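You operate a simulated robot arm through the tools that you are given. There is no shell and no other tool.

You are at the controls of a simulated robot arm. One attempt, no reset.

TASK
Put things in order on the top of the packing bench. At the end: the green small colour jar (marked "Mid green") from the top of the packing bench stands where the grey insert stood; the grey eyelet block (marked "1.75") from the top of the packing bench stands where the green small colour jar stood; the grey tag (marked "Pass") from the top of the packing bench stands on top of the low teal wheel; the grey insert from the top of the packing bench stands where the grey tag stood; whatever was shut is shut again. Leave all else as you found it, and nothing knocked over.

The check looks at the end state, three seconds after you hand in, the way a careful person would. Anything else that was tipped, shoved, dropped, spilled or broken makes it a failure.

THE ROBOT
A 7-joint arm with a two-finger parallel gripper, fixed in place. Base frame: the origin is at the foot of the arm, x ahead of it, y to its left, z up. Lengths are in mm, angles in degrees, forces in N, time in s.
With the tool pointing down near the work surface it reaches from about 300 to 700 mm from the base axis. Its first joint turns from -66.0 to 66.0 degrees. Payload 1.57 kg.
The tool frame sits at the grasp point between the pads (the TCP): z along the fingers, y along the line on which they close. The tips reach 30 mm beyond it. Largest opening 110 mm; finger width 24, thickness 12; the body of the gripper, 48 by 112 mm, starts 78 mm behind the TCP.
Orientation is that of the tool frame in the base frame, as a unit quaternion [w, x, y, z]. With the fingers straight down and closing along the base's y, the tool's x points along the base's -x, its y along +y and its z along -z.

THE INTERFACE
- The arm moves only by the tool step_arm. Its argument "increments" is a list of rows, each an object of numbers (a shift or turn left out is 0, a gripper value left out holds the last): "grip": the opening in per cent of the stroke, from 0 (shut) to 100 (fully open); "tx", "ty", "tz": the shift along the tool's x, y, z in mm; "rx", "ry", "rz": the turn, a rotation vector about the tool's x, y, z in degrees. In form: [{"grip": .., "tx": .., "ty": .., "tz": .., "rx": .., "ry": .., "rz": ..}, ...]. A call has 1 to 20 rows; each row is the pose to reach, as a shift and turn from the pose commanded when the call began, along the tool's axes at that moment. A row lasts 0.2 s, in which the tool goes at most 50 mm and 8.6 degrees; a call with a longer step from one row to the next is refused whole, and so is a gripper value outside its range. Where a pose cannot be reached the arm comes as near as it can. A force on the tool above 40 N (or 10 N above the force at the start of the call, whichever is more), or a blocked arm, ends the call early, and 0.2 s more pass. The fingers move at their own pace (about 108 mm/s each) and stop on an object; they squeeze with about 38 N. The grip force told is the motor's: it shows also when the fingers shut on nothing. Time passes only in rows, and 0.2 s behind the last, so rows that repeat a pose let the fingers close. It gives the time, the measured TCP pose, the force on the tool (base axes), the opening and the grip force at its end, in the units of the frame above (readings bear some noise), with the torque about the TCP (base axes, N m) and any sound that the robot's microphone picked up.
- Cameras (640 x 400 px; columns grow to the right, rows downward): "scene" is fixed at [169.9, -385.2, 1411]; the picture's right is [0.79, -0.62, 0.00], its down [-0.36, -0.45, -0.82] and it looks along [0.51, 0.64, -0.57] (base axes); focal length 314 px, centre (320, 200). "wrist" rides on the gripper at [70, 16, -141] in the tool frame; the picture's right is [-0.23, 0.97, 0.00], its down [-0.85, -0.20, -0.48] and it looks along [-0.47, -0.11, 0.88] (tool axes); focal length 222 px, centre (320, 200). There is no depth. A picture from a camera that has moved, and an enlarged one, comes with that camera's place and axes in the base frame and with its lens. The place of the scene camera against the robot may be out by one fixed shift of up to 18 mm in any direction.
- capture(camera): a new picture of that camera. It takes no simulated time.
- inspect(camera, box): a new picture of the part [left, top, right, bottom] of that camera's present view, enlarged. It takes no simulated time.
- job_done(): hands the job in; it is judged then, once.

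Nothing tells you positions but the pictures and the camera data. Unless the task says otherwise, let go and move clear before handing in.

The tools are called after ">>>" as name(argument=value, ...) on one line, values as JSON. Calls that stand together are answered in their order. step_arm: Moves the arm, as the interface text tells. Its arguments: {"type":"object","properties":{"increments":{"type":"array","items":{"type":"object","properties":{"grip":{"type":"number"},"tx":{"type":"number"},"ty":{"type":"number"},"tz":{"type":"number"},"rx":{"type":"number"},"ry":{"type":"number"},"rz":{"type":"number"}}}}},"required":["increments"]} The other tools are called the same way: capture (camera) takes a picture; inspect (camera, box) takes an enlarged picture of a part of a camera's view; job_done () hands the job in.

At the start:

```text
t: 0.0
ee_pos: [384.5, -64.3, 1135.9]
ee_rot: [0.0, 0.0, 1.0, 0.001]
ft_force: [0.4, -0.1, 0.7]
torque: [0.01, 0.01, -0.01]
opening: 110.0
grip_force: 0.1
```

scene: 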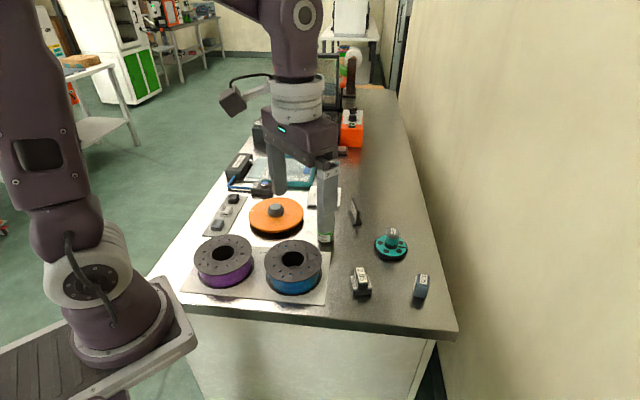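
wrist: 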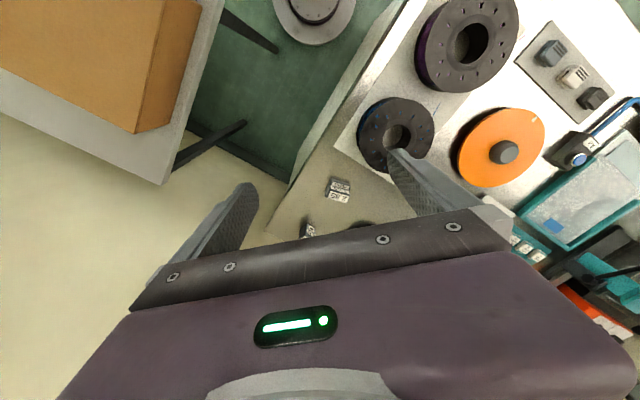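

I see a bench with spools, a low teal wheel with something on it, and a few small objects. I'll look closer before I move anything.

>>> inspect(camera="scene", box=[320, 180, 480, 320])

>>> inspect(camera="scene", box=[180, 130, 380, 300])

>>> inspect(camera="wrist", box=[260, 140, 420, 260])

>>> inspect(camera="scene", box=[300, 60, 400, 180])

```text
2.86 times, centred on (400, 250) of scene
camera zoom: at [169.9, -385.2, 1411.0], right [0.79, -0.62, 0.0], down [-0.36, -0.45, -0.82], along [0.51, 0.64, -0.57], focal length 896 px, centre (91, 57)
```

zoom: 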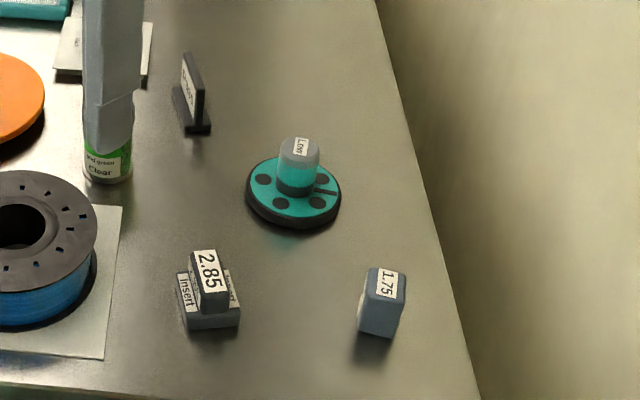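

```text
2.35 times, centred on (280, 215) of scene
camera zoom: at [169.9, -385.2, 1411.0], right [0.79, -0.62, 0.0], down [-0.36, -0.45, -0.82], along [0.51, 0.64, -0.57], focal length 738 px, centre (414, 165)
```

zoom: 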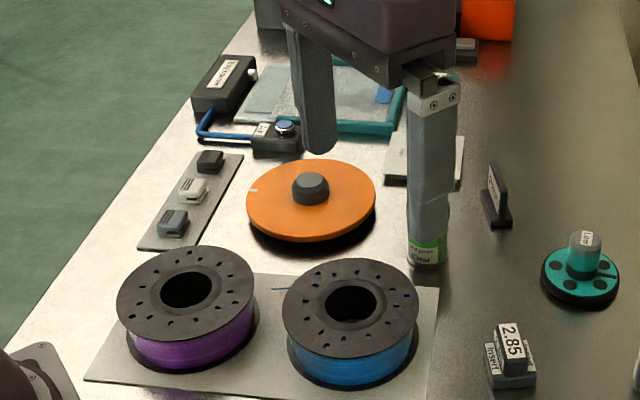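

```text
3.33 times, centred on (340, 200) of wrist
camera zoom: at [313.5, -48.3, 1278.3], right [0.23, 0.97, 0.0], down [0.85, -0.2, 0.48], along [0.47, -0.11, -0.88], focal length 740 px, centre (253, 200)
```

zoom: 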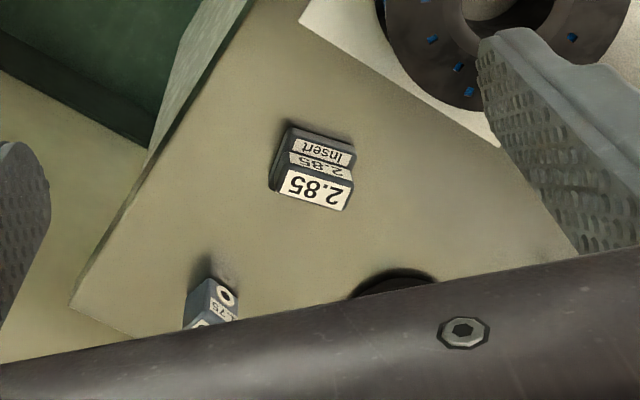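

```text
3.33 times, centred on (350, 120) of scene
camera zoom: at [169.9, -385.2, 1411.0], right [0.79, -0.62, 0.0], down [-0.36, -0.45, -0.82], along [0.51, 0.64, -0.57], focal length 1045 px, centre (220, 467)
```

zoom: 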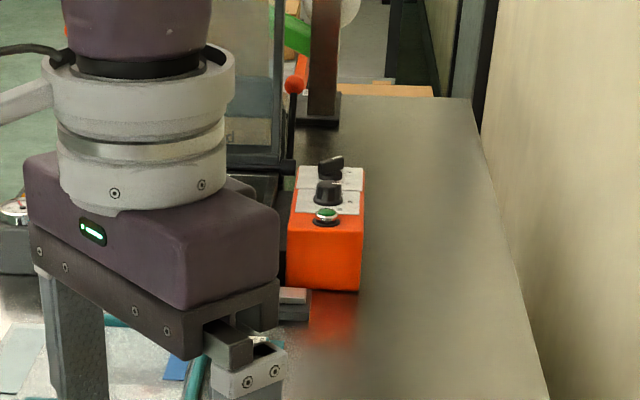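

The insert looks to be near (555, -58) with the bench top near z 790. The 1.75 block, wheel, tag and jar lie further out. I'll move the arm forward at height to get wrist views.

>>> step_arm(increments=[{"tx": -40}, {"tx": -80}, {"tx": -120}, {"tx": -150}, {"tx": -150}])

>>> capture(camera="wrist")

>>> capture(camera="scene")

```text
t: 1.2
ee_pos: [536.0, -63.3, 1139.4]
ee_rot: [0.0, 0.0, 1.0, 0.0]
ft_force: [0.2, -0.2, 1.0]
torque: [0.0, 0.02, 0.0]
opening: 110.0
grip_force: 0.1
```

```text
taken
camera wrist: at [465.0, -47.4, 1279.9], right [0.23, 0.97, 0.0], down [0.85, -0.2, 0.48], along [0.47, -0.11, -0.88], focal length 222 px, centre (320, 200)
```

wrist: 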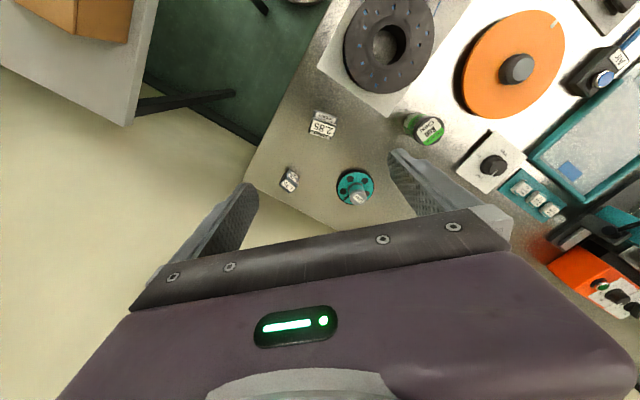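

```text
taken
```

scene: 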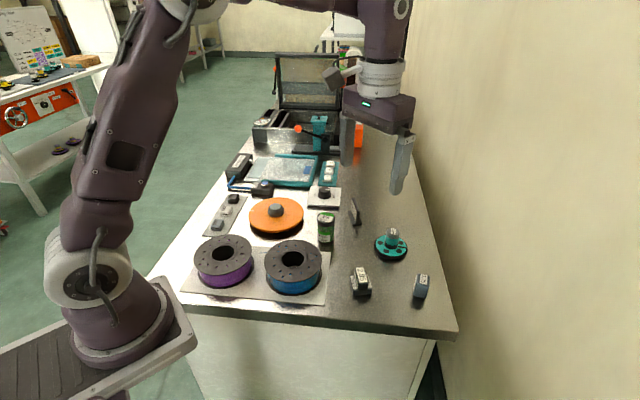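

>>> inspect(camera="scene", box=[300, 180, 440, 310])

>>> inspect(camera="wrist", box=[260, 90, 460, 215])

>>> inspect(camera="scene", box=[340, 260, 380, 300])

>>> inspect(camera="scene", box=[370, 220, 410, 265])

>>> inspect(camera="scene", box=[305, 200, 345, 250])

>>> inspect(camera="scene", box=[335, 190, 375, 235])

>>> inspect(camera="scene", box=[400, 265, 440, 305])

```text
3.08 times, centred on (370, 245) of scene
camera zoom: at [169.9, -385.2, 1411.0], right [0.79, -0.62, 0.0], down [-0.36, -0.45, -0.82], along [0.51, 0.64, -0.57], focal length 965 px, centre (166, 62)
```

zoom: 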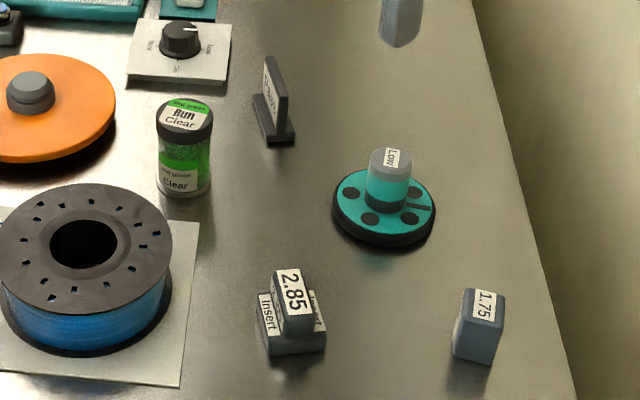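

```text
3.20 times, centred on (360, 152) of wrist
camera zoom: at [465.0, -47.4, 1279.9], right [0.23, 0.97, 0.0], down [0.85, -0.2, 0.48], along [0.47, -0.11, -0.88], focal length 711 px, centre (192, 352)
```

zoom: 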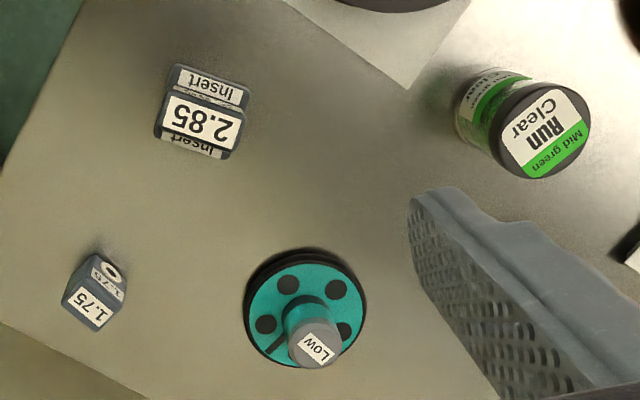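

```text
10.00 times, centred on (360, 280) of scene
camera zoom: at [169.9, -385.2, 1411.0], right [0.79, -0.62, 0.0], down [-0.36, -0.45, -0.82], along [0.51, 0.64, -0.57], focal length 3136 px, centre (-80, -600)
```

zoom: 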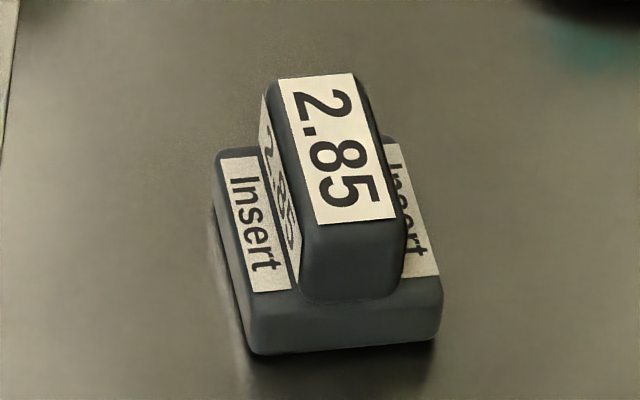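

```text
8.89 times, centred on (390, 242) of scene
camera zoom: at [169.9, -385.2, 1411.0], right [0.79, -0.62, 0.0], down [-0.36, -0.45, -0.82], along [0.51, 0.64, -0.57], focal length 2788 px, centre (-302, -178)
```

zoom: 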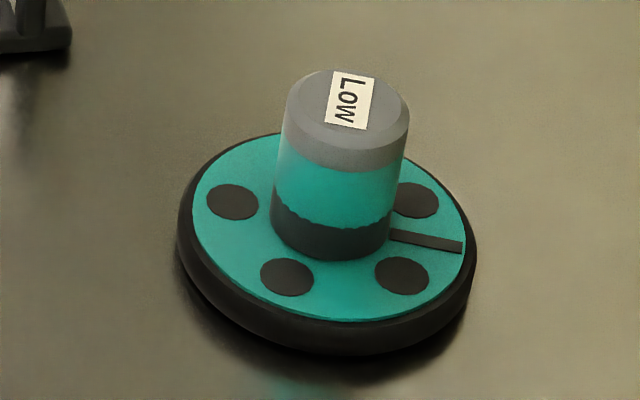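

```text
8.00 times, centred on (325, 225) of scene
camera zoom: at [169.9, -385.2, 1411.0], right [0.79, -0.62, 0.0], down [-0.36, -0.45, -0.82], along [0.51, 0.64, -0.57], focal length 2509 px, centre (280, 0)
```

zoom: 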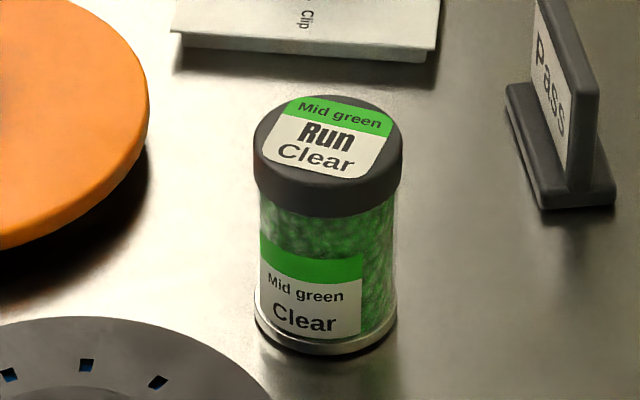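

```text
8.89 times, centred on (355, 212) of scene
camera zoom: at [169.9, -385.2, 1411.0], right [0.79, -0.62, 0.0], down [-0.36, -0.45, -0.82], along [0.51, 0.64, -0.57], focal length 2788 px, centre (9, 89)
```

zoom: 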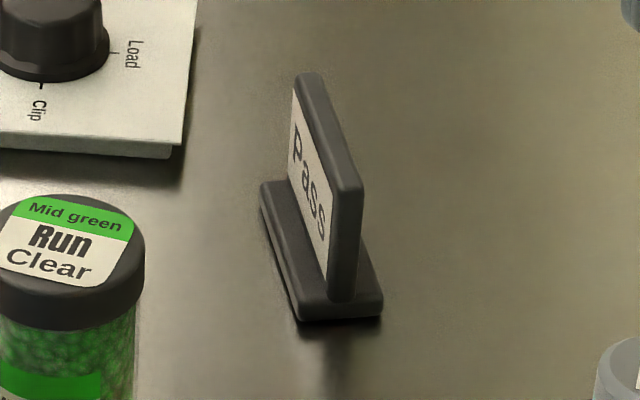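

```text
10.00 times, centred on (420, 285) of scene
camera zoom: at [169.9, -385.2, 1411.0], right [0.79, -0.62, 0.0], down [-0.36, -0.45, -0.82], along [0.51, 0.64, -0.57], focal length 3136 px, centre (-680, -650)
```

zoom: 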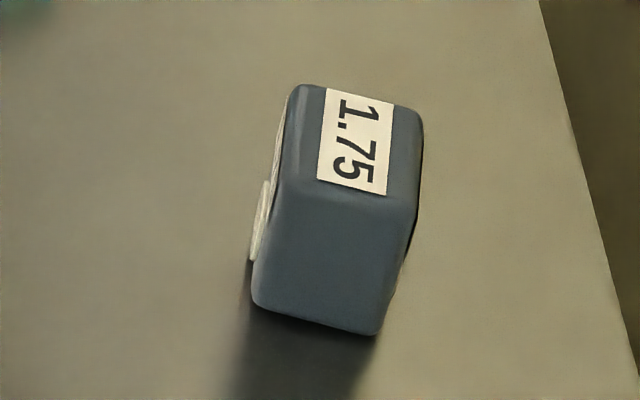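

I measured these heights against each other: the insert sits around (545, -58), and its top is near z 815. Next I'll move closer and lower over the bench for more wrist views, to triangulate accurately.

>>> step_arm(increments=[{"tx": -30, "ty": 30, "tz": 30}, {"tx": -60, "ty": 60, "tz": 60}, {"tx": -60, "ty": 80, "tz": 100}, {"tx": -60, "ty": 80, "tz": 140}, {"tx": -60, "ty": 80, "tz": 140}])

>>> capture(camera="wrist")

```text
refused: row 1 steps farther than a row can; nothing moved
```

```text
taken
camera wrist: at [465.0, -47.4, 1279.9], right [0.23, 0.97, 0.0], down [0.85, -0.2, 0.48], along [0.47, -0.11, -0.88], focal length 222 px, centre (320, 200)
```

wrist: 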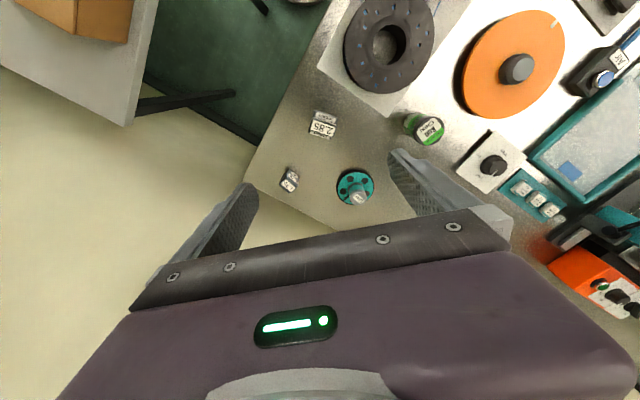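

The step was too long for one row and nothing moved. I'll repeat it with smaller steps.

>>> step_arm(increments=[{"tx": -15, "ty": 20, "tz": 35}, {"tx": -30, "ty": 40, "tz": 70}, {"tx": -45, "ty": 60, "tz": 105}, {"tx": -60, "ty": 80, "tz": 140}, {"tx": -60, "ty": 80, "tz": 140}])

>>> capture(camera="wrist")

```text
t: 2.4
ee_pos: [592.8, 17.0, 997.8]
ee_rot: [0.001, -0.001, 1.0, -0.001]
ft_force: [0.5, -0.5, -0.2]
torque: [0.01, -0.01, -0.01]
opening: 109.9
grip_force: 0.1
```

```text
taken
camera wrist: at [522.2, 33.0, 1138.9], right [0.23, 0.97, 0.0], down [0.85, -0.2, 0.48], along [0.47, -0.11, -0.88], focal length 222 px, centre (320, 200)
```

wrist: 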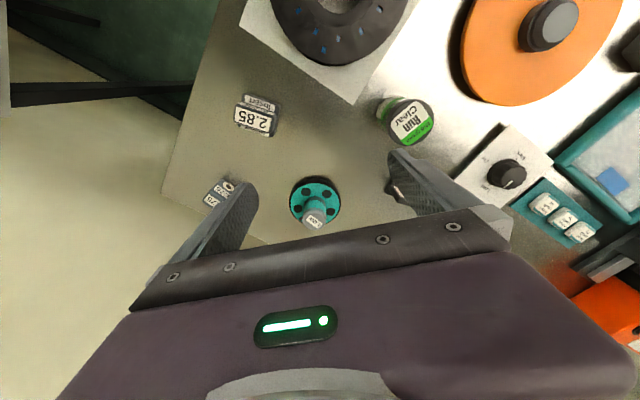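

>>> inspect(camera="wrist", box=[200, 80, 300, 142])

>>> inspect(camera="wrist", box=[260, 160, 360, 240])

>>> inspect(camera="wrist", box=[360, 80, 460, 160])

>>> inspect(camera="wrist", box=[180, 160, 260, 220])

```text
6.40 times, centred on (250, 111) of wrist
camera zoom: at [522.2, 33.0, 1138.9], right [0.23, 0.97, 0.0], down [0.85, -0.2, 0.48], along [0.47, -0.11, -0.88], focal length 1422 px, centre (768, 770)
```

zoom: 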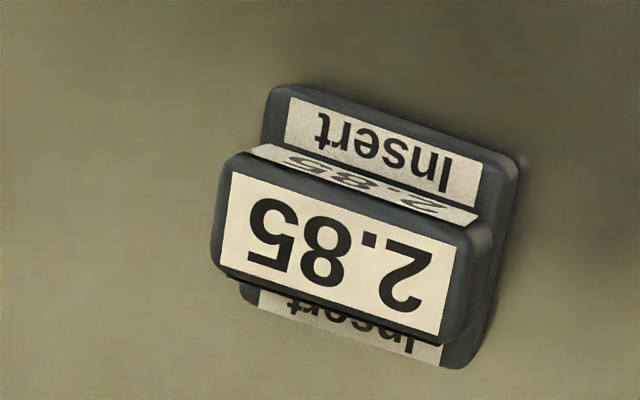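

```text
5.00 times, centred on (310, 200) of wrist
camera zoom: at [522.2, 33.0, 1138.9], right [0.23, 0.97, 0.0], down [0.85, -0.2, 0.48], along [0.47, -0.11, -0.88], focal length 1111 px, centre (370, 200)
```

zoom: 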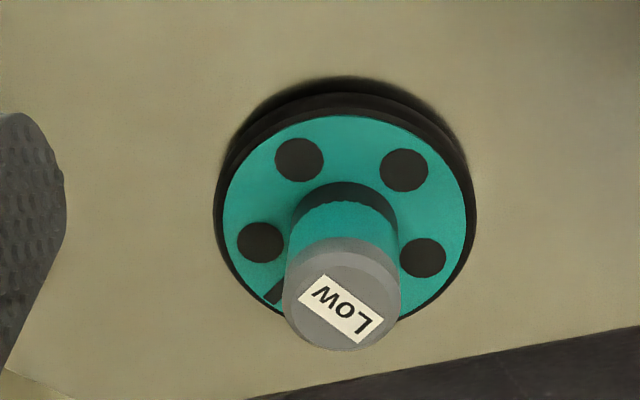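

```text
5.00 times, centred on (410, 120) of wrist
camera zoom: at [522.2, 33.0, 1138.9], right [0.23, 0.97, 0.0], down [0.85, -0.2, 0.48], along [0.47, -0.11, -0.88], focal length 1111 px, centre (-130, 600)
```

zoom: 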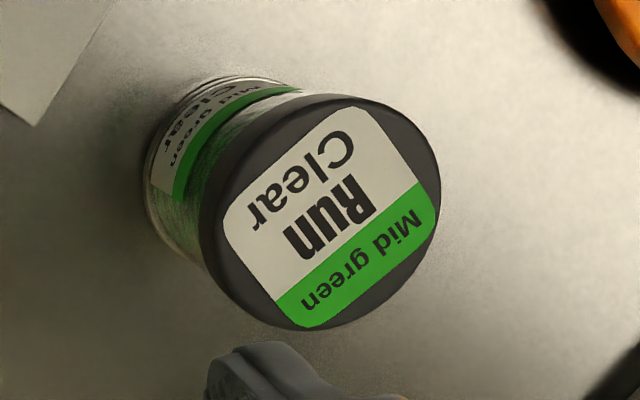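

```text
6.67 times, centred on (220, 190) of wrist
camera zoom: at [522.2, 33.0, 1138.9], right [0.23, 0.97, 0.0], down [0.85, -0.2, 0.48], along [0.47, -0.11, -0.88], focal length 1481 px, centre (987, 267)
```

zoom: 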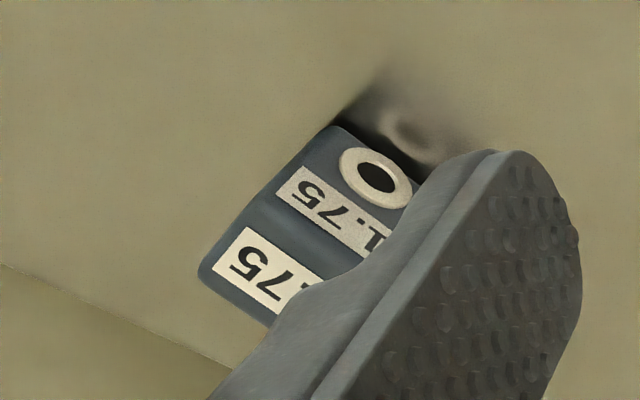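

I now have the wheel disk top near (705, -19, 804) with a tall "Low" post on it, and the jar lid near (584, 115, 896). I'll look at the tag and other wheels before moving closer.

>>> inspect(camera="scene", box=[240, 60, 370, 200])

>>> inspect(camera="scene", box=[240, 180, 320, 240])

>>> inspect(camera="wrist", box=[440, 0, 640, 125])

>>> inspect(camera="scene", box=[340, 180, 440, 260])

```text
2.86 times, centred on (305, 130) of scene
camera zoom: at [169.9, -385.2, 1411.0], right [0.79, -0.62, 0.0], down [-0.36, -0.45, -0.82], along [0.51, 0.64, -0.57], focal length 896 px, centre (363, 400)
```

zoom: 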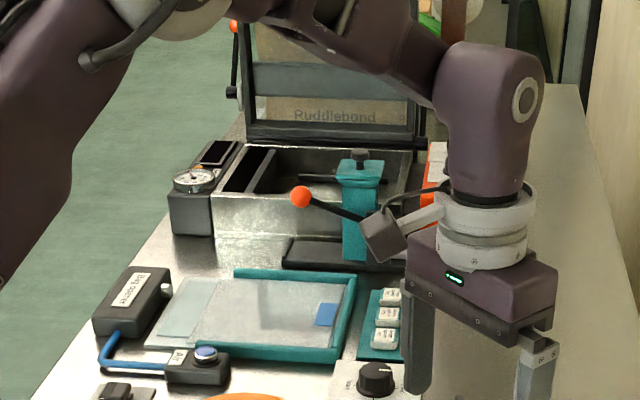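

```text
6.67 times, centred on (280, 210) of scene
camera zoom: at [169.9, -385.2, 1411.0], right [0.79, -0.62, 0.0], down [-0.36, -0.45, -0.82], along [0.51, 0.64, -0.57], focal length 2091 px, centre (587, 133)
```

zoom: 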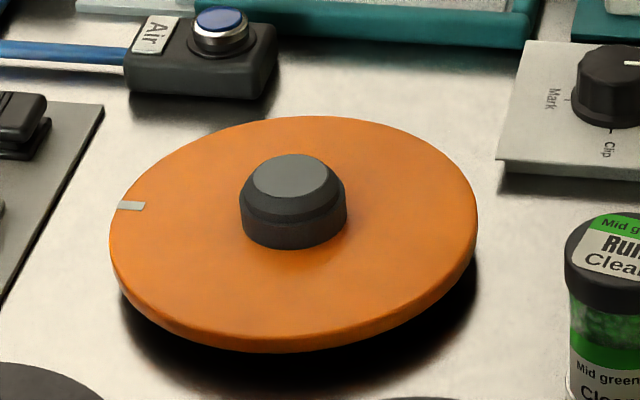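

```text
3.20 times, centred on (540, 62) of wrist
camera zoom: at [522.2, 33.0, 1138.9], right [0.23, 0.97, 0.0], down [0.85, -0.2, 0.48], along [0.47, -0.11, -0.88], focal length 711 px, centre (-384, 640)
```

zoom: 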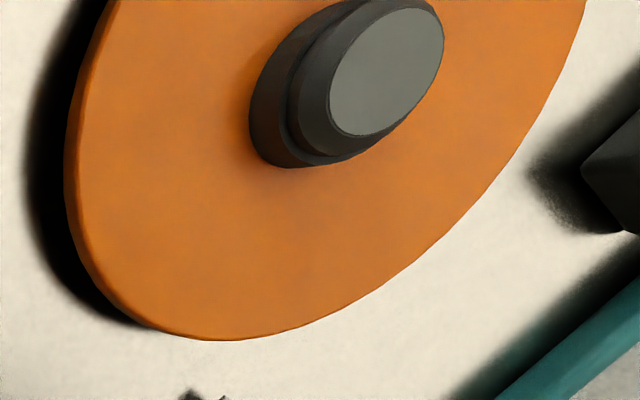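

```text
5.00 times, centred on (390, 220) of scene
camera zoom: at [169.9, -385.2, 1411.0], right [0.79, -0.62, 0.0], down [-0.36, -0.45, -0.82], along [0.51, 0.64, -0.57], focal length 1568 px, centre (-30, 100)
```

zoom: 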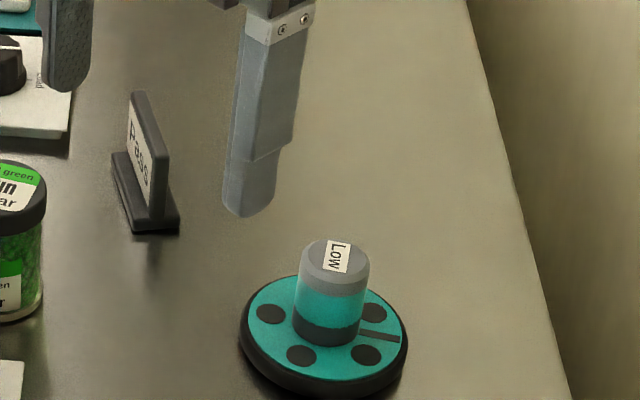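

The tag stands beyond the jar, and the teal disk carries a post marked "Low". I'll tilt the tool forward to get an oblique wrist view of the wheel and the tag.

>>> step_arm(increments=[{"tx": 10, "ty": -8, "tz": 12, "ry": -7.5}, {"tx": 20, "ty": -16, "tz": 24, "ry": -15}, {"tx": 30, "ty": -24, "tz": 36, "ry": -22.5}, {"tx": 40, "ty": -30, "tz": 48, "ry": -30}, {"tx": 40, "ty": -30, "tz": 48, "ry": -30}])

>>> capture(camera="wrist")

```text
t: 3.6
ee_pos: [552.9, -15.9, 948.5]
ee_rot: [0.258, 0.0, 0.966, 0.0]
ft_force: [0.5, 0.3, -0.1]
torque: [0.0, -0.01, 0.0]
opening: 109.8
grip_force: 0.0
```

```text
taken
camera wrist: at [421.0, 1.7, 1037.2], right [0.2, 0.97, 0.11], down [0.5, -0.2, 0.84], along [0.84, -0.11, -0.53], focal length 222 px, centre (320, 200)
```

wrist: 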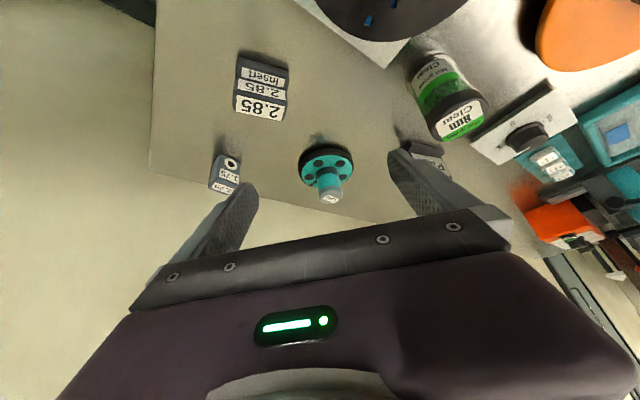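

>>> inspect(camera="wrist", box=[280, 130, 380, 210])

>>> inspect(camera="wrist", box=[220, 40, 300, 130])

>>> inspect(camera="wrist", box=[390, 30, 510, 190])

>>> inspect(camera="wrist", box=[200, 140, 260, 200])

```text
5.00 times, centred on (330, 170) of wrist
camera zoom: at [421.0, 1.7, 1037.2], right [0.2, 0.97, 0.11], down [0.5, -0.2, 0.84], along [0.84, -0.11, -0.53], focal length 1111 px, centre (270, 350)
```

zoom: 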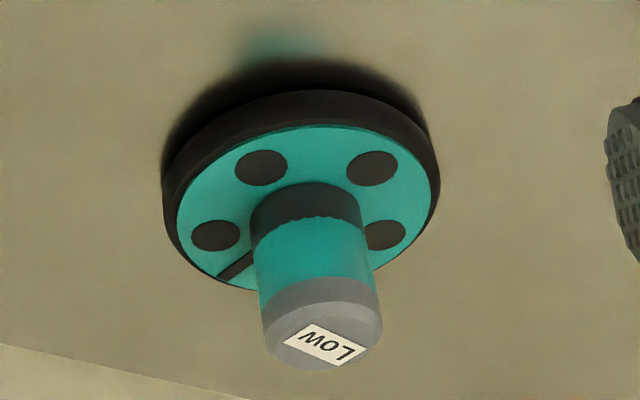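

```text
4.44 times, centred on (260, 85) of wrist
camera zoom: at [421.0, 1.7, 1037.2], right [0.2, 0.97, 0.11], down [0.5, -0.2, 0.84], along [0.84, -0.11, -0.53], focal length 987 px, centre (587, 711)
```

zoom: 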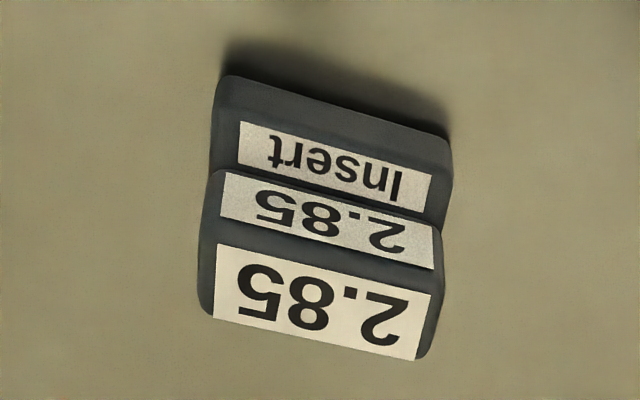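

```text
2.50 times, centred on (450, 110) of wrist
camera zoom: at [421.0, 1.7, 1037.2], right [0.2, 0.97, 0.11], down [0.5, -0.2, 0.84], along [0.84, -0.11, -0.53], focal length 555 px, centre (-5, 425)
```

zoom: 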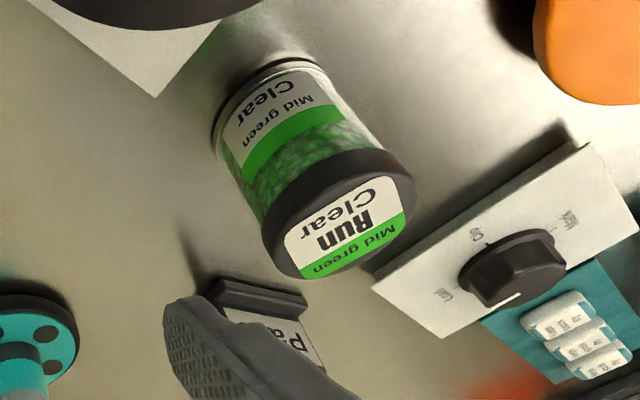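

```text
6.67 times, centred on (230, 170) of wrist
camera zoom: at [421.0, 1.7, 1037.2], right [0.2, 0.97, 0.11], down [0.5, -0.2, 0.84], along [0.84, -0.11, -0.53], focal length 1481 px, centre (920, 400)
```

zoom: 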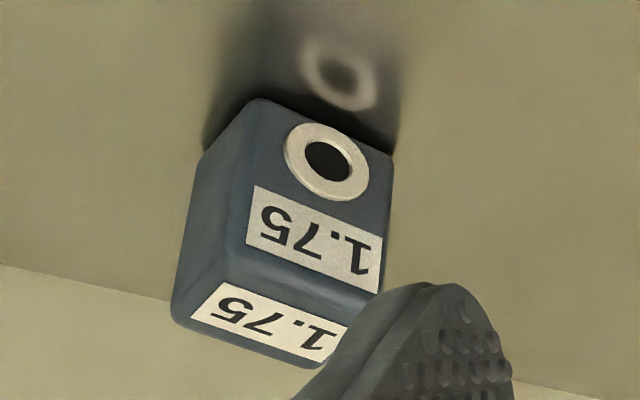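

The wheel's post could be a hub or a separate small pot with a grey cap. I'll enlarge it strongly to decide, since that determines where the tag can stand.

>>> inspect(camera="scene", box=[384, 226, 400, 246])

>>> inspect(camera="wrist", box=[312, 158, 352, 208])

>>> inspect(camera="scene", box=[372, 222, 412, 262])

```text
16.00 times, centred on (392, 236) of scene
camera zoom: at [169.9, -385.2, 1411.0], right [0.79, -0.62, 0.0], down [-0.36, -0.45, -0.82], along [0.51, 0.64, -0.57], focal length 5018 px, centre (-832, -376)
```

zoom: 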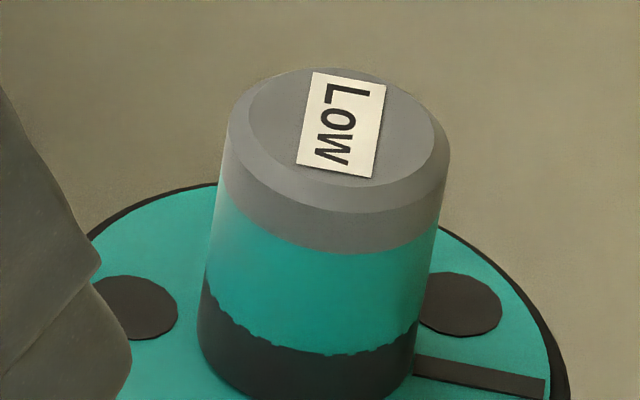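

```text
8.00 times, centred on (332, 183) of wrist
camera zoom: at [421.0, 1.7, 1037.2], right [0.2, 0.97, 0.11], down [0.5, -0.2, 0.84], along [0.84, -0.11, -0.53], focal length 1777 px, centre (224, 336)
```

zoom: 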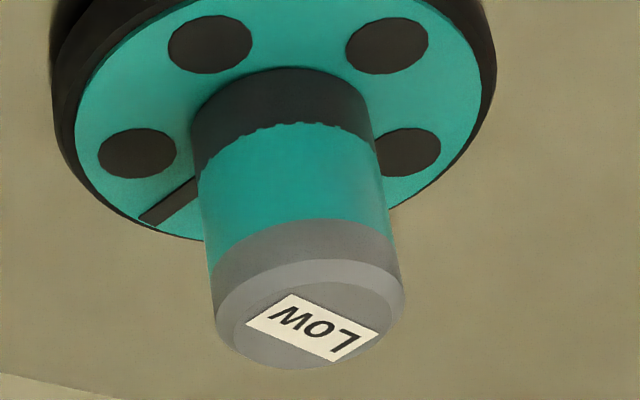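

```text
10.00 times, centred on (392, 242) of scene
camera zoom: at [169.9, -385.2, 1411.0], right [0.79, -0.62, 0.0], down [-0.36, -0.45, -0.82], along [0.51, 0.64, -0.57], focal length 3136 px, centre (-400, -220)
```

zoom: 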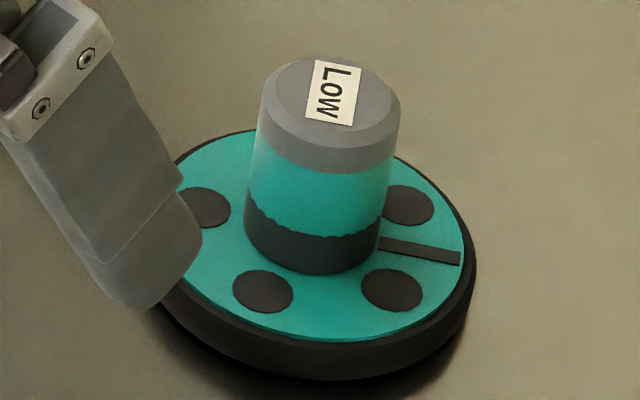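

The "Low" label lies exactly square to the wheel's radial slot (35° against -55°), so the post belongs to the wheel, and its top at about z 856 is the wheel's top. Next I want a clear view of the tag and the 1.75 block, so I'm moving sideways and a little higher.

>>> step_arm(increments=[{"tx": -10, "tz": -17, "ty": 25}, {"tx": -20, "tz": -35, "ty": 60}, {"tx": -20, "tz": -35, "ty": 100}, {"tx": -20, "tz": -35, "ty": 130}, {"tx": -20, "tz": -35, "ty": 130}])

>>> capture(camera="wrist")

```text
t: 4.8
ee_pos: [554.8, 114.8, 990.6]
ee_rot: [0.259, 0.001, 0.966, -0.001]
ft_force: [0.2, -0.1, 0.6]
torque: [0.05, 0.01, -0.01]
opening: 109.9
grip_force: 0.0
```

```text
taken
camera wrist: at [422.3, 132.0, 1078.1], right [0.2, 0.97, 0.11], down [0.5, -0.2, 0.84], along [0.84, -0.11, -0.53], focal length 222 px, centre (320, 200)
```

wrist: 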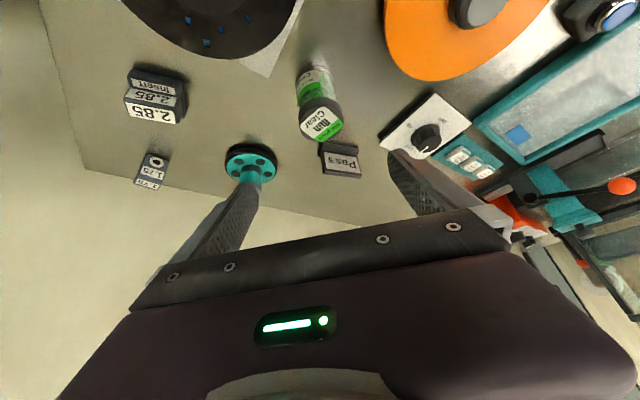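

>>> inspect(camera="wrist", box=[290, 60, 390, 190])

>>> inspect(camera="wrist", box=[310, 130, 374, 186])

>>> inspect(camera="wrist", box=[120, 60, 200, 200])

>>> inspect(camera="wrist", box=[120, 140, 184, 196])

```text
3.08 times, centred on (340, 125) of wrist
camera zoom: at [422.3, 132.0, 1078.1], right [0.2, 0.97, 0.11], down [0.5, -0.2, 0.84], along [0.84, -0.11, -0.53], focal length 684 px, centre (258, 431)
```

zoom: 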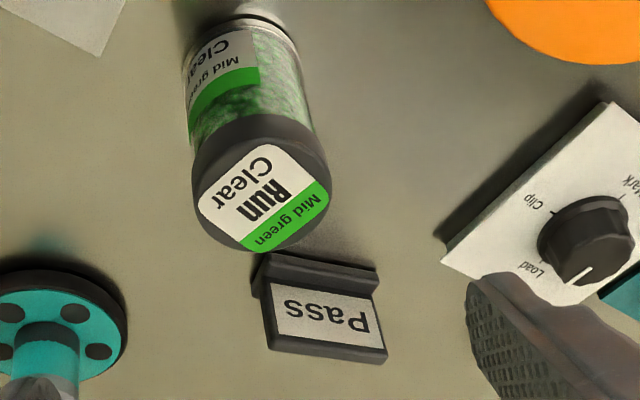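

```text
7.14 times, centred on (342, 158) of wrist
camera zoom: at [422.3, 132.0, 1078.1], right [0.2, 0.97, 0.11], down [0.5, -0.2, 0.84], along [0.84, -0.11, -0.53], focal length 1587 px, centre (163, 500)
```

zoom: 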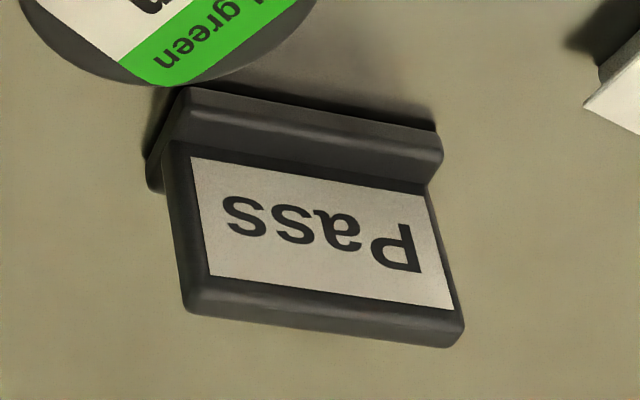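

```text
2.86 times, centred on (160, 130) of wrist
camera zoom: at [422.3, 132.0, 1078.1], right [0.2, 0.97, 0.11], down [0.5, -0.2, 0.84], along [0.84, -0.11, -0.53], focal length 635 px, centre (777, 400)
```

zoom: 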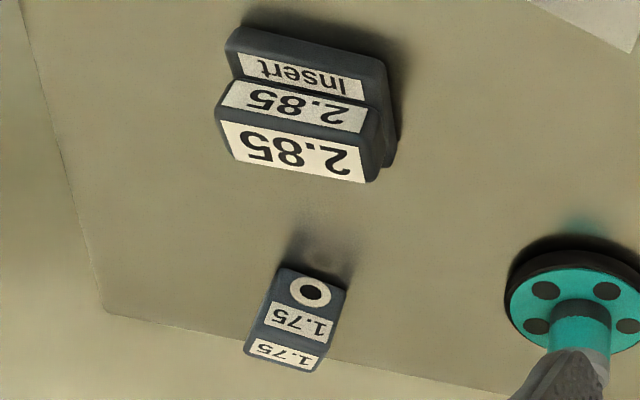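

```text
7.14 times, centred on (152, 168) of wrist
camera zoom: at [422.3, 132.0, 1078.1], right [0.2, 0.97, 0.11], down [0.5, -0.2, 0.84], along [0.84, -0.11, -0.53], focal length 1587 px, centre (1520, 429)
```

zoom: 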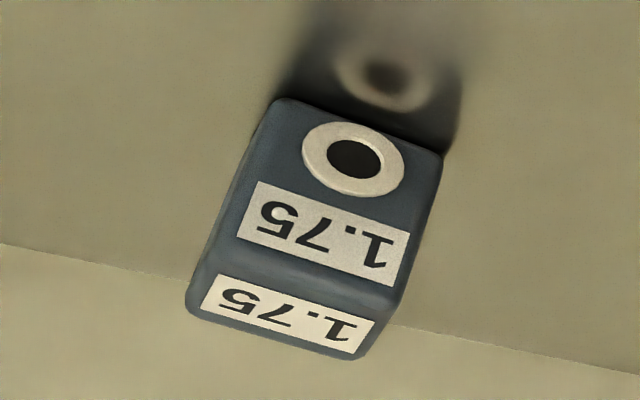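

The tag is about 70 × 33 mm and 56 mm high, centred near (733, 136) and turned about 60°. The 1.75 block is near (655, -171). The tag goes first, so I'll turn the tool so the fingers close across its plate.

>>> step_arm(increments=[{"ry": 7.5}, {"ry": 15}, {"ry": 22.5}, {"ry": 30}, {"ry": 30}])

>>> step_arm(increments=[{"rz": -7.5, "ty": -10, "tz": -10}, {"rz": -15, "ty": -20, "tz": -10}, {"rz": -22.5, "ty": -30, "tz": -10}, {"rz": -30, "ty": -40, "tz": -10}, {"rz": -37.5, "ty": -50, "tz": -10}, {"rz": -45, "ty": -55, "tz": -10}, {"rz": -52.5, "ty": -55, "tz": -10}, {"rz": -60, "ty": -55, "tz": -10}, {"rz": -60, "ty": -55, "tz": -10, "grip": 45}])

>>> step_arm(increments=[{"ry": -7.5}, {"ry": -15}, {"ry": -22.5}, {"ry": -30}, {"ry": -30}])

>>> capture(camera="wrist")

```text
t: 6.0
ee_pos: [553.6, 114.8, 989.4]
ee_rot: [-0.001, 0.001, 1.0, 0.0]
ft_force: [0.2, 0.0, -0.3]
torque: [-0.02, -0.01, 0.0]
opening: 109.8
grip_force: 0.1
```

```text
t: 8.0
ee_pos: [552.1, 60.4, 998.0]
ee_rot: [0.0, -0.5, 0.866, 0.0]
ft_force: [-0.2, 0.1, 0.6]
torque: [0.02, 0.0, 0.02]
opening: 49.4
grip_force: 0.1
```

```text
t: 9.2
ee_pos: [554.4, 60.9, 999.4]
ee_rot: [0.225, -0.482, 0.837, 0.13]
ft_force: [-0.3, -0.4, -0.2]
torque: [-0.01, -0.01, -0.01]
opening: 49.6
grip_force: 0.0
```

```text
taken
camera wrist: at [473.6, -45.1, 1086.5], right [-0.74, 0.66, 0.11], down [0.42, 0.33, 0.84], along [0.52, 0.68, -0.53], focal length 222 px, centre (320, 200)
```

wrist: 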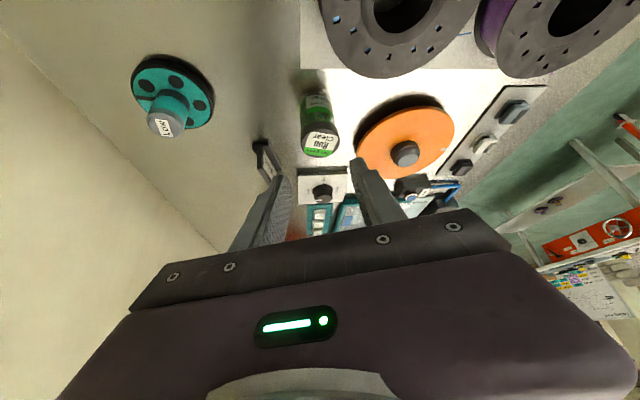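

The tool is now turned 60° and tilted 30°. I'll move above the tag to test the reach and take a closer look.

>>> step_arm(increments=[{"tx": -22.8, "ty": -23.5, "tz": 22.4}, {"tx": -45.5, "ty": -47, "tz": 44.8}, {"tx": -68.3, "ty": -70.5, "tz": 67.1}, {"tx": -91, "ty": -94, "tz": 89.5}, {"tx": -113.8, "ty": -117.5, "tz": 111.9}, {"tx": -113.8, "ty": -117.5, "tz": 111.9}])

>>> capture(camera="wrist")

>>> capture(camera="scene")

```text
t: 10.6
ee_pos: [732.2, 137.5, 958.2]
ee_rot: [0.223, -0.484, 0.836, 0.131]
ft_force: [-0.3, 0.5, -0.3]
torque: [0.0, 0.01, -0.02]
opening: 49.7
grip_force: 0.0
```

```text
taken
camera wrist: at [651.7, 30.6, 1046.3], right [-0.74, 0.66, 0.11], down [0.42, 0.33, 0.84], along [0.52, 0.68, -0.53], focal length 222 px, centre (320, 200)
```

wrist: 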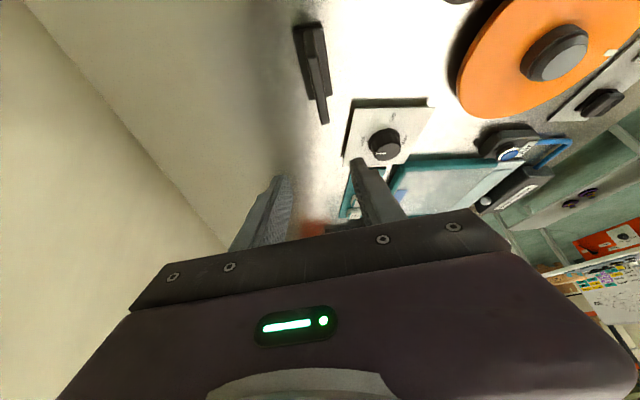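

```text
taken
```

scene: 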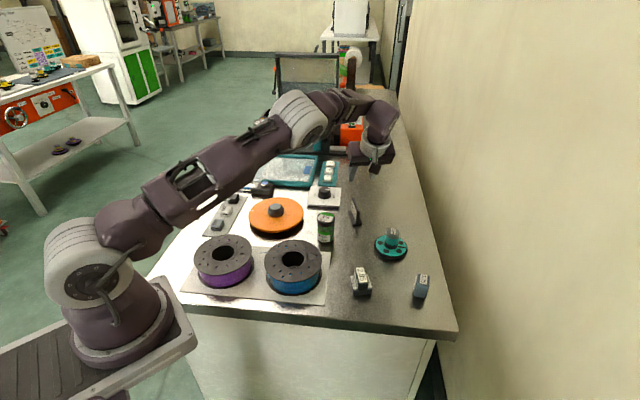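

>>> inspect(camera="wrist", box=[270, 10, 350, 130])

>>> inspect(camera="scene", box=[320, 110, 420, 240])

```text
3.33 times, centred on (310, 70) of wrist
camera zoom: at [651.7, 30.6, 1046.3], right [-0.74, 0.66, 0.11], down [0.42, 0.33, 0.84], along [0.52, 0.68, -0.53], focal length 740 px, centre (353, 633)
```

zoom: 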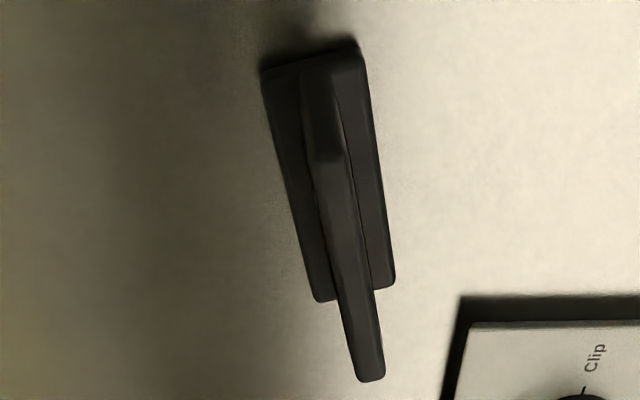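

```text
3.08 times, centred on (370, 175) of scene
camera zoom: at [169.9, -385.2, 1411.0], right [0.79, -0.62, 0.0], down [-0.36, -0.45, -0.82], along [0.51, 0.64, -0.57], focal length 965 px, centre (166, 277)
```

zoom: 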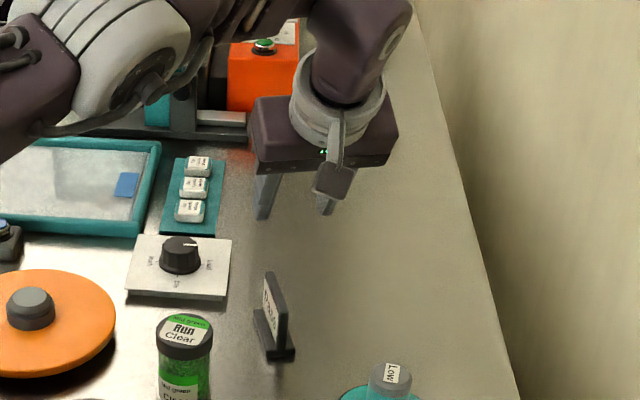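

The tag now triangulates to a centre near (719, 137) with its top at z ≈ 856, and the bench surface at about z 799. I'll align with the plate and come down partway, then check.

>>> step_arm(increments=[{"tx": 12.2, "ty": 5, "tz": 16}, {"tx": 24.4, "ty": 10.9, "tz": 32}, {"tx": 36.5, "ty": 10.9, "tz": 48.2}, {"tx": 36.5, "ty": 10.9, "tz": 48.2}])

>>> capture(camera="wrist")

>>> inspect(camera="scene", box=[310, 140, 410, 240])

```text
t: 11.6
ee_pos: [719.4, 133.2, 899.0]
ee_rot: [0.224, -0.483, 0.836, 0.13]
ft_force: [-0.5, -0.1, 0.2]
torque: [0.0, 0.03, 0.01]
opening: 49.7
grip_force: 0.1
```

```text
taken
camera wrist: at [639.0, 28.2, 987.1], right [-0.74, 0.66, 0.11], down [0.42, 0.33, 0.84], along [0.52, 0.68, -0.53], focal length 222 px, centre (320, 200)
```

wrist: 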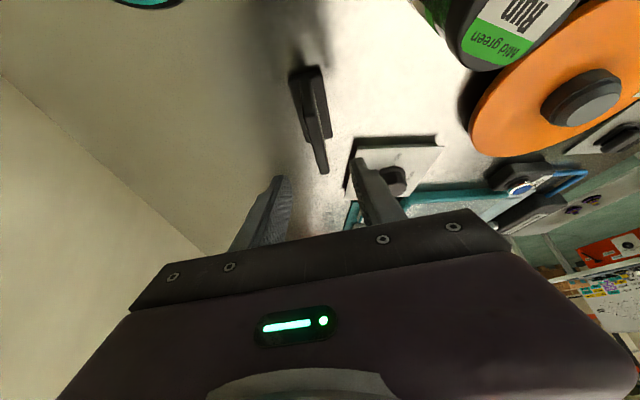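

```text
4.00 times, centred on (360, 190) of scene
camera zoom: at [169.9, -385.2, 1411.0], right [0.79, -0.62, 0.0], down [-0.36, -0.45, -0.82], along [0.51, 0.64, -0.57], focal length 1254 px, centre (160, 240)
```

zoom: 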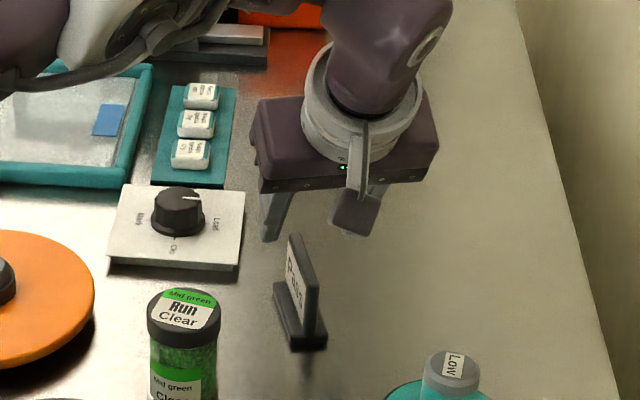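

>>> inspect(camera="wrist", box=[280, 60, 350, 180])

```text
3.33 times, centred on (315, 120) of wrist
camera zoom: at [639.0, 28.2, 987.1], right [-0.74, 0.66, 0.11], down [0.42, 0.33, 0.84], along [0.52, 0.68, -0.53], focal length 740 px, centre (337, 467)
```

zoom: 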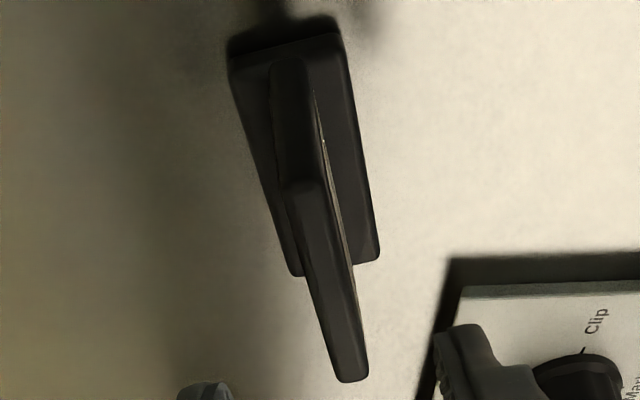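

Two wrist views agree: plate top centre at (718.5, 138.4, 855), running at 59°. I'll descend onto it with the fingers open, staying above its base.

>>> step_arm(increments=[{"tx": 5.6, "ty": 3.4, "tz": 11.8}, {"tx": 11.2, "ty": 3.4, "tz": 23.6}, {"tx": 16.9, "ty": 3.4, "tz": 35.3}, {"tx": 22.5, "ty": 3.4, "tz": 47.1}, {"tx": 22.5, "ty": 3.4, "tz": 47.1}])

>>> capture(camera="wrist")

>>> inspect(camera="scene", box=[310, 140, 410, 240])

```text
t: 12.8
ee_pos: [719.2, 141.1, 845.9]
ee_rot: [0.224, -0.483, 0.837, 0.129]
ft_force: [-0.1, 1.0, 0.4]
torque: [0.0, -0.02, 0.03]
opening: 49.7
grip_force: 0.1
```

```text
taken
camera wrist: at [638.7, 34.4, 934.6], right [-0.74, 0.66, 0.11], down [0.42, 0.33, 0.84], along [0.52, 0.68, -0.53], focal length 222 px, centre (320, 200)
```

wrist: 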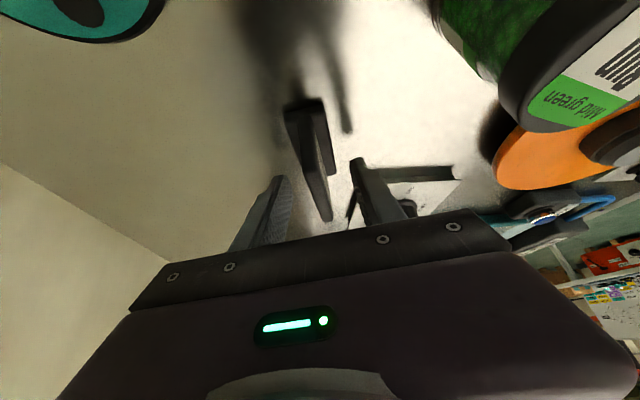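

```text
4.00 times, centred on (360, 190) of scene
camera zoom: at [169.9, -385.2, 1411.0], right [0.79, -0.62, 0.0], down [-0.36, -0.45, -0.82], along [0.51, 0.64, -0.57], focal length 1254 px, centre (160, 240)
```

zoom: 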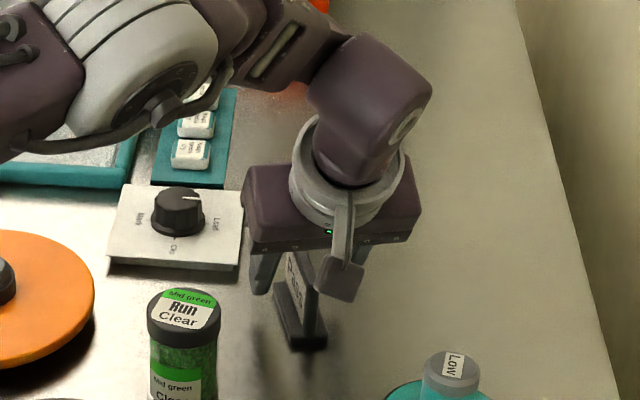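

The plate sits between the fingers. I'm closing now.

>>> step_arm(increments=[{"grip": 25}, {"grip": 0}, {"grip": 0}, {"grip": 0}])

>>> capture(camera="wrist")

```text
t: 13.8
ee_pos: [720.1, 141.0, 845.8]
ee_rot: [0.224, -0.483, 0.837, 0.129]
ft_force: [-0.2, 1.4, -0.2]
torque: [0.01, 0.0, 0.01]
opening: 9.1
grip_force: 28.0
```

```text
taken
camera wrist: at [638.7, 34.3, 934.8], right [-0.74, 0.66, 0.11], down [0.42, 0.33, 0.84], along [0.52, 0.68, -0.53], focal length 222 px, centre (320, 200)
```

wrist: 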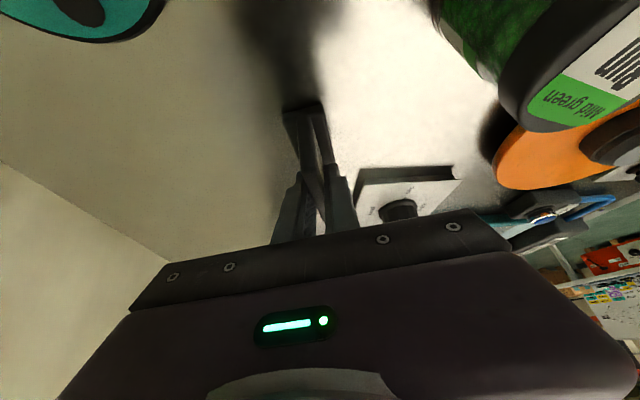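

The tag is gripped with a 9 mm opening. I'm lifting it straight up 95 mm.

>>> step_arm(increments=[{"tx": -5, "tz": -8.7}, {"tx": -15, "tz": -26}, {"tx": -25, "tz": -43.3}, {"tx": -37.5, "tz": -65}, {"tx": -47.5, "tz": -82.3}, {"tx": -47.5, "tz": -82.3}])

>>> capture(camera="wrist")

>>> inspect(camera="scene", box=[310, 140, 440, 270])

```text
t: 15.2
ee_pos: [718.7, 140.0, 941.2]
ee_rot: [0.225, -0.483, 0.837, 0.129]
ft_force: [0.3, 0.5, -0.2]
torque: [0.0, -0.02, 0.01]
opening: 9.2
grip_force: 27.9
```

```text
taken
camera wrist: at [638.0, 33.6, 1029.9], right [-0.74, 0.66, 0.11], down [0.42, 0.33, 0.84], along [0.52, 0.68, -0.53], focal length 222 px, centre (320, 200)
```

wrist: 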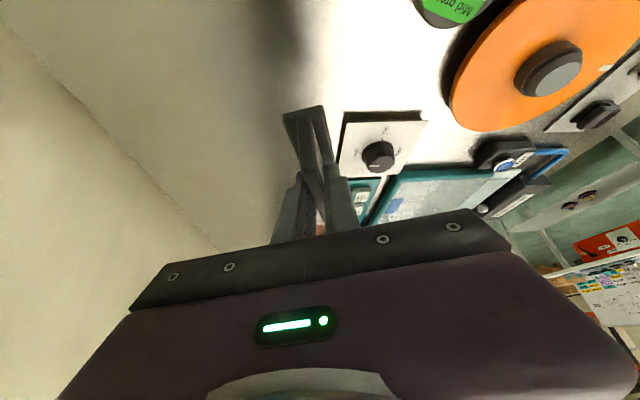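

```text
3.08 times, centred on (375, 205) of scene
camera zoom: at [169.9, -385.2, 1411.0], right [0.79, -0.62, 0.0], down [-0.36, -0.45, -0.82], along [0.51, 0.64, -0.57], focal length 965 px, centre (151, 185)
```

zoom: 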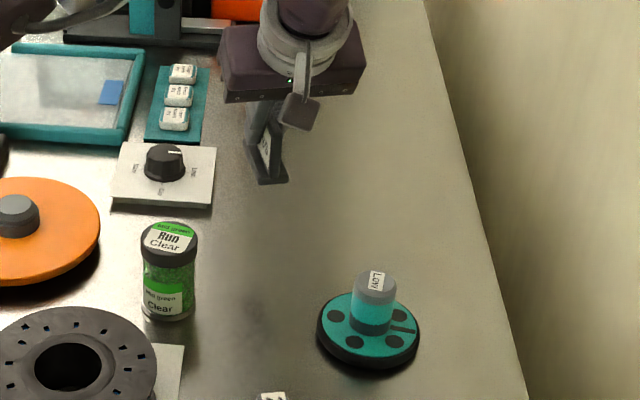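

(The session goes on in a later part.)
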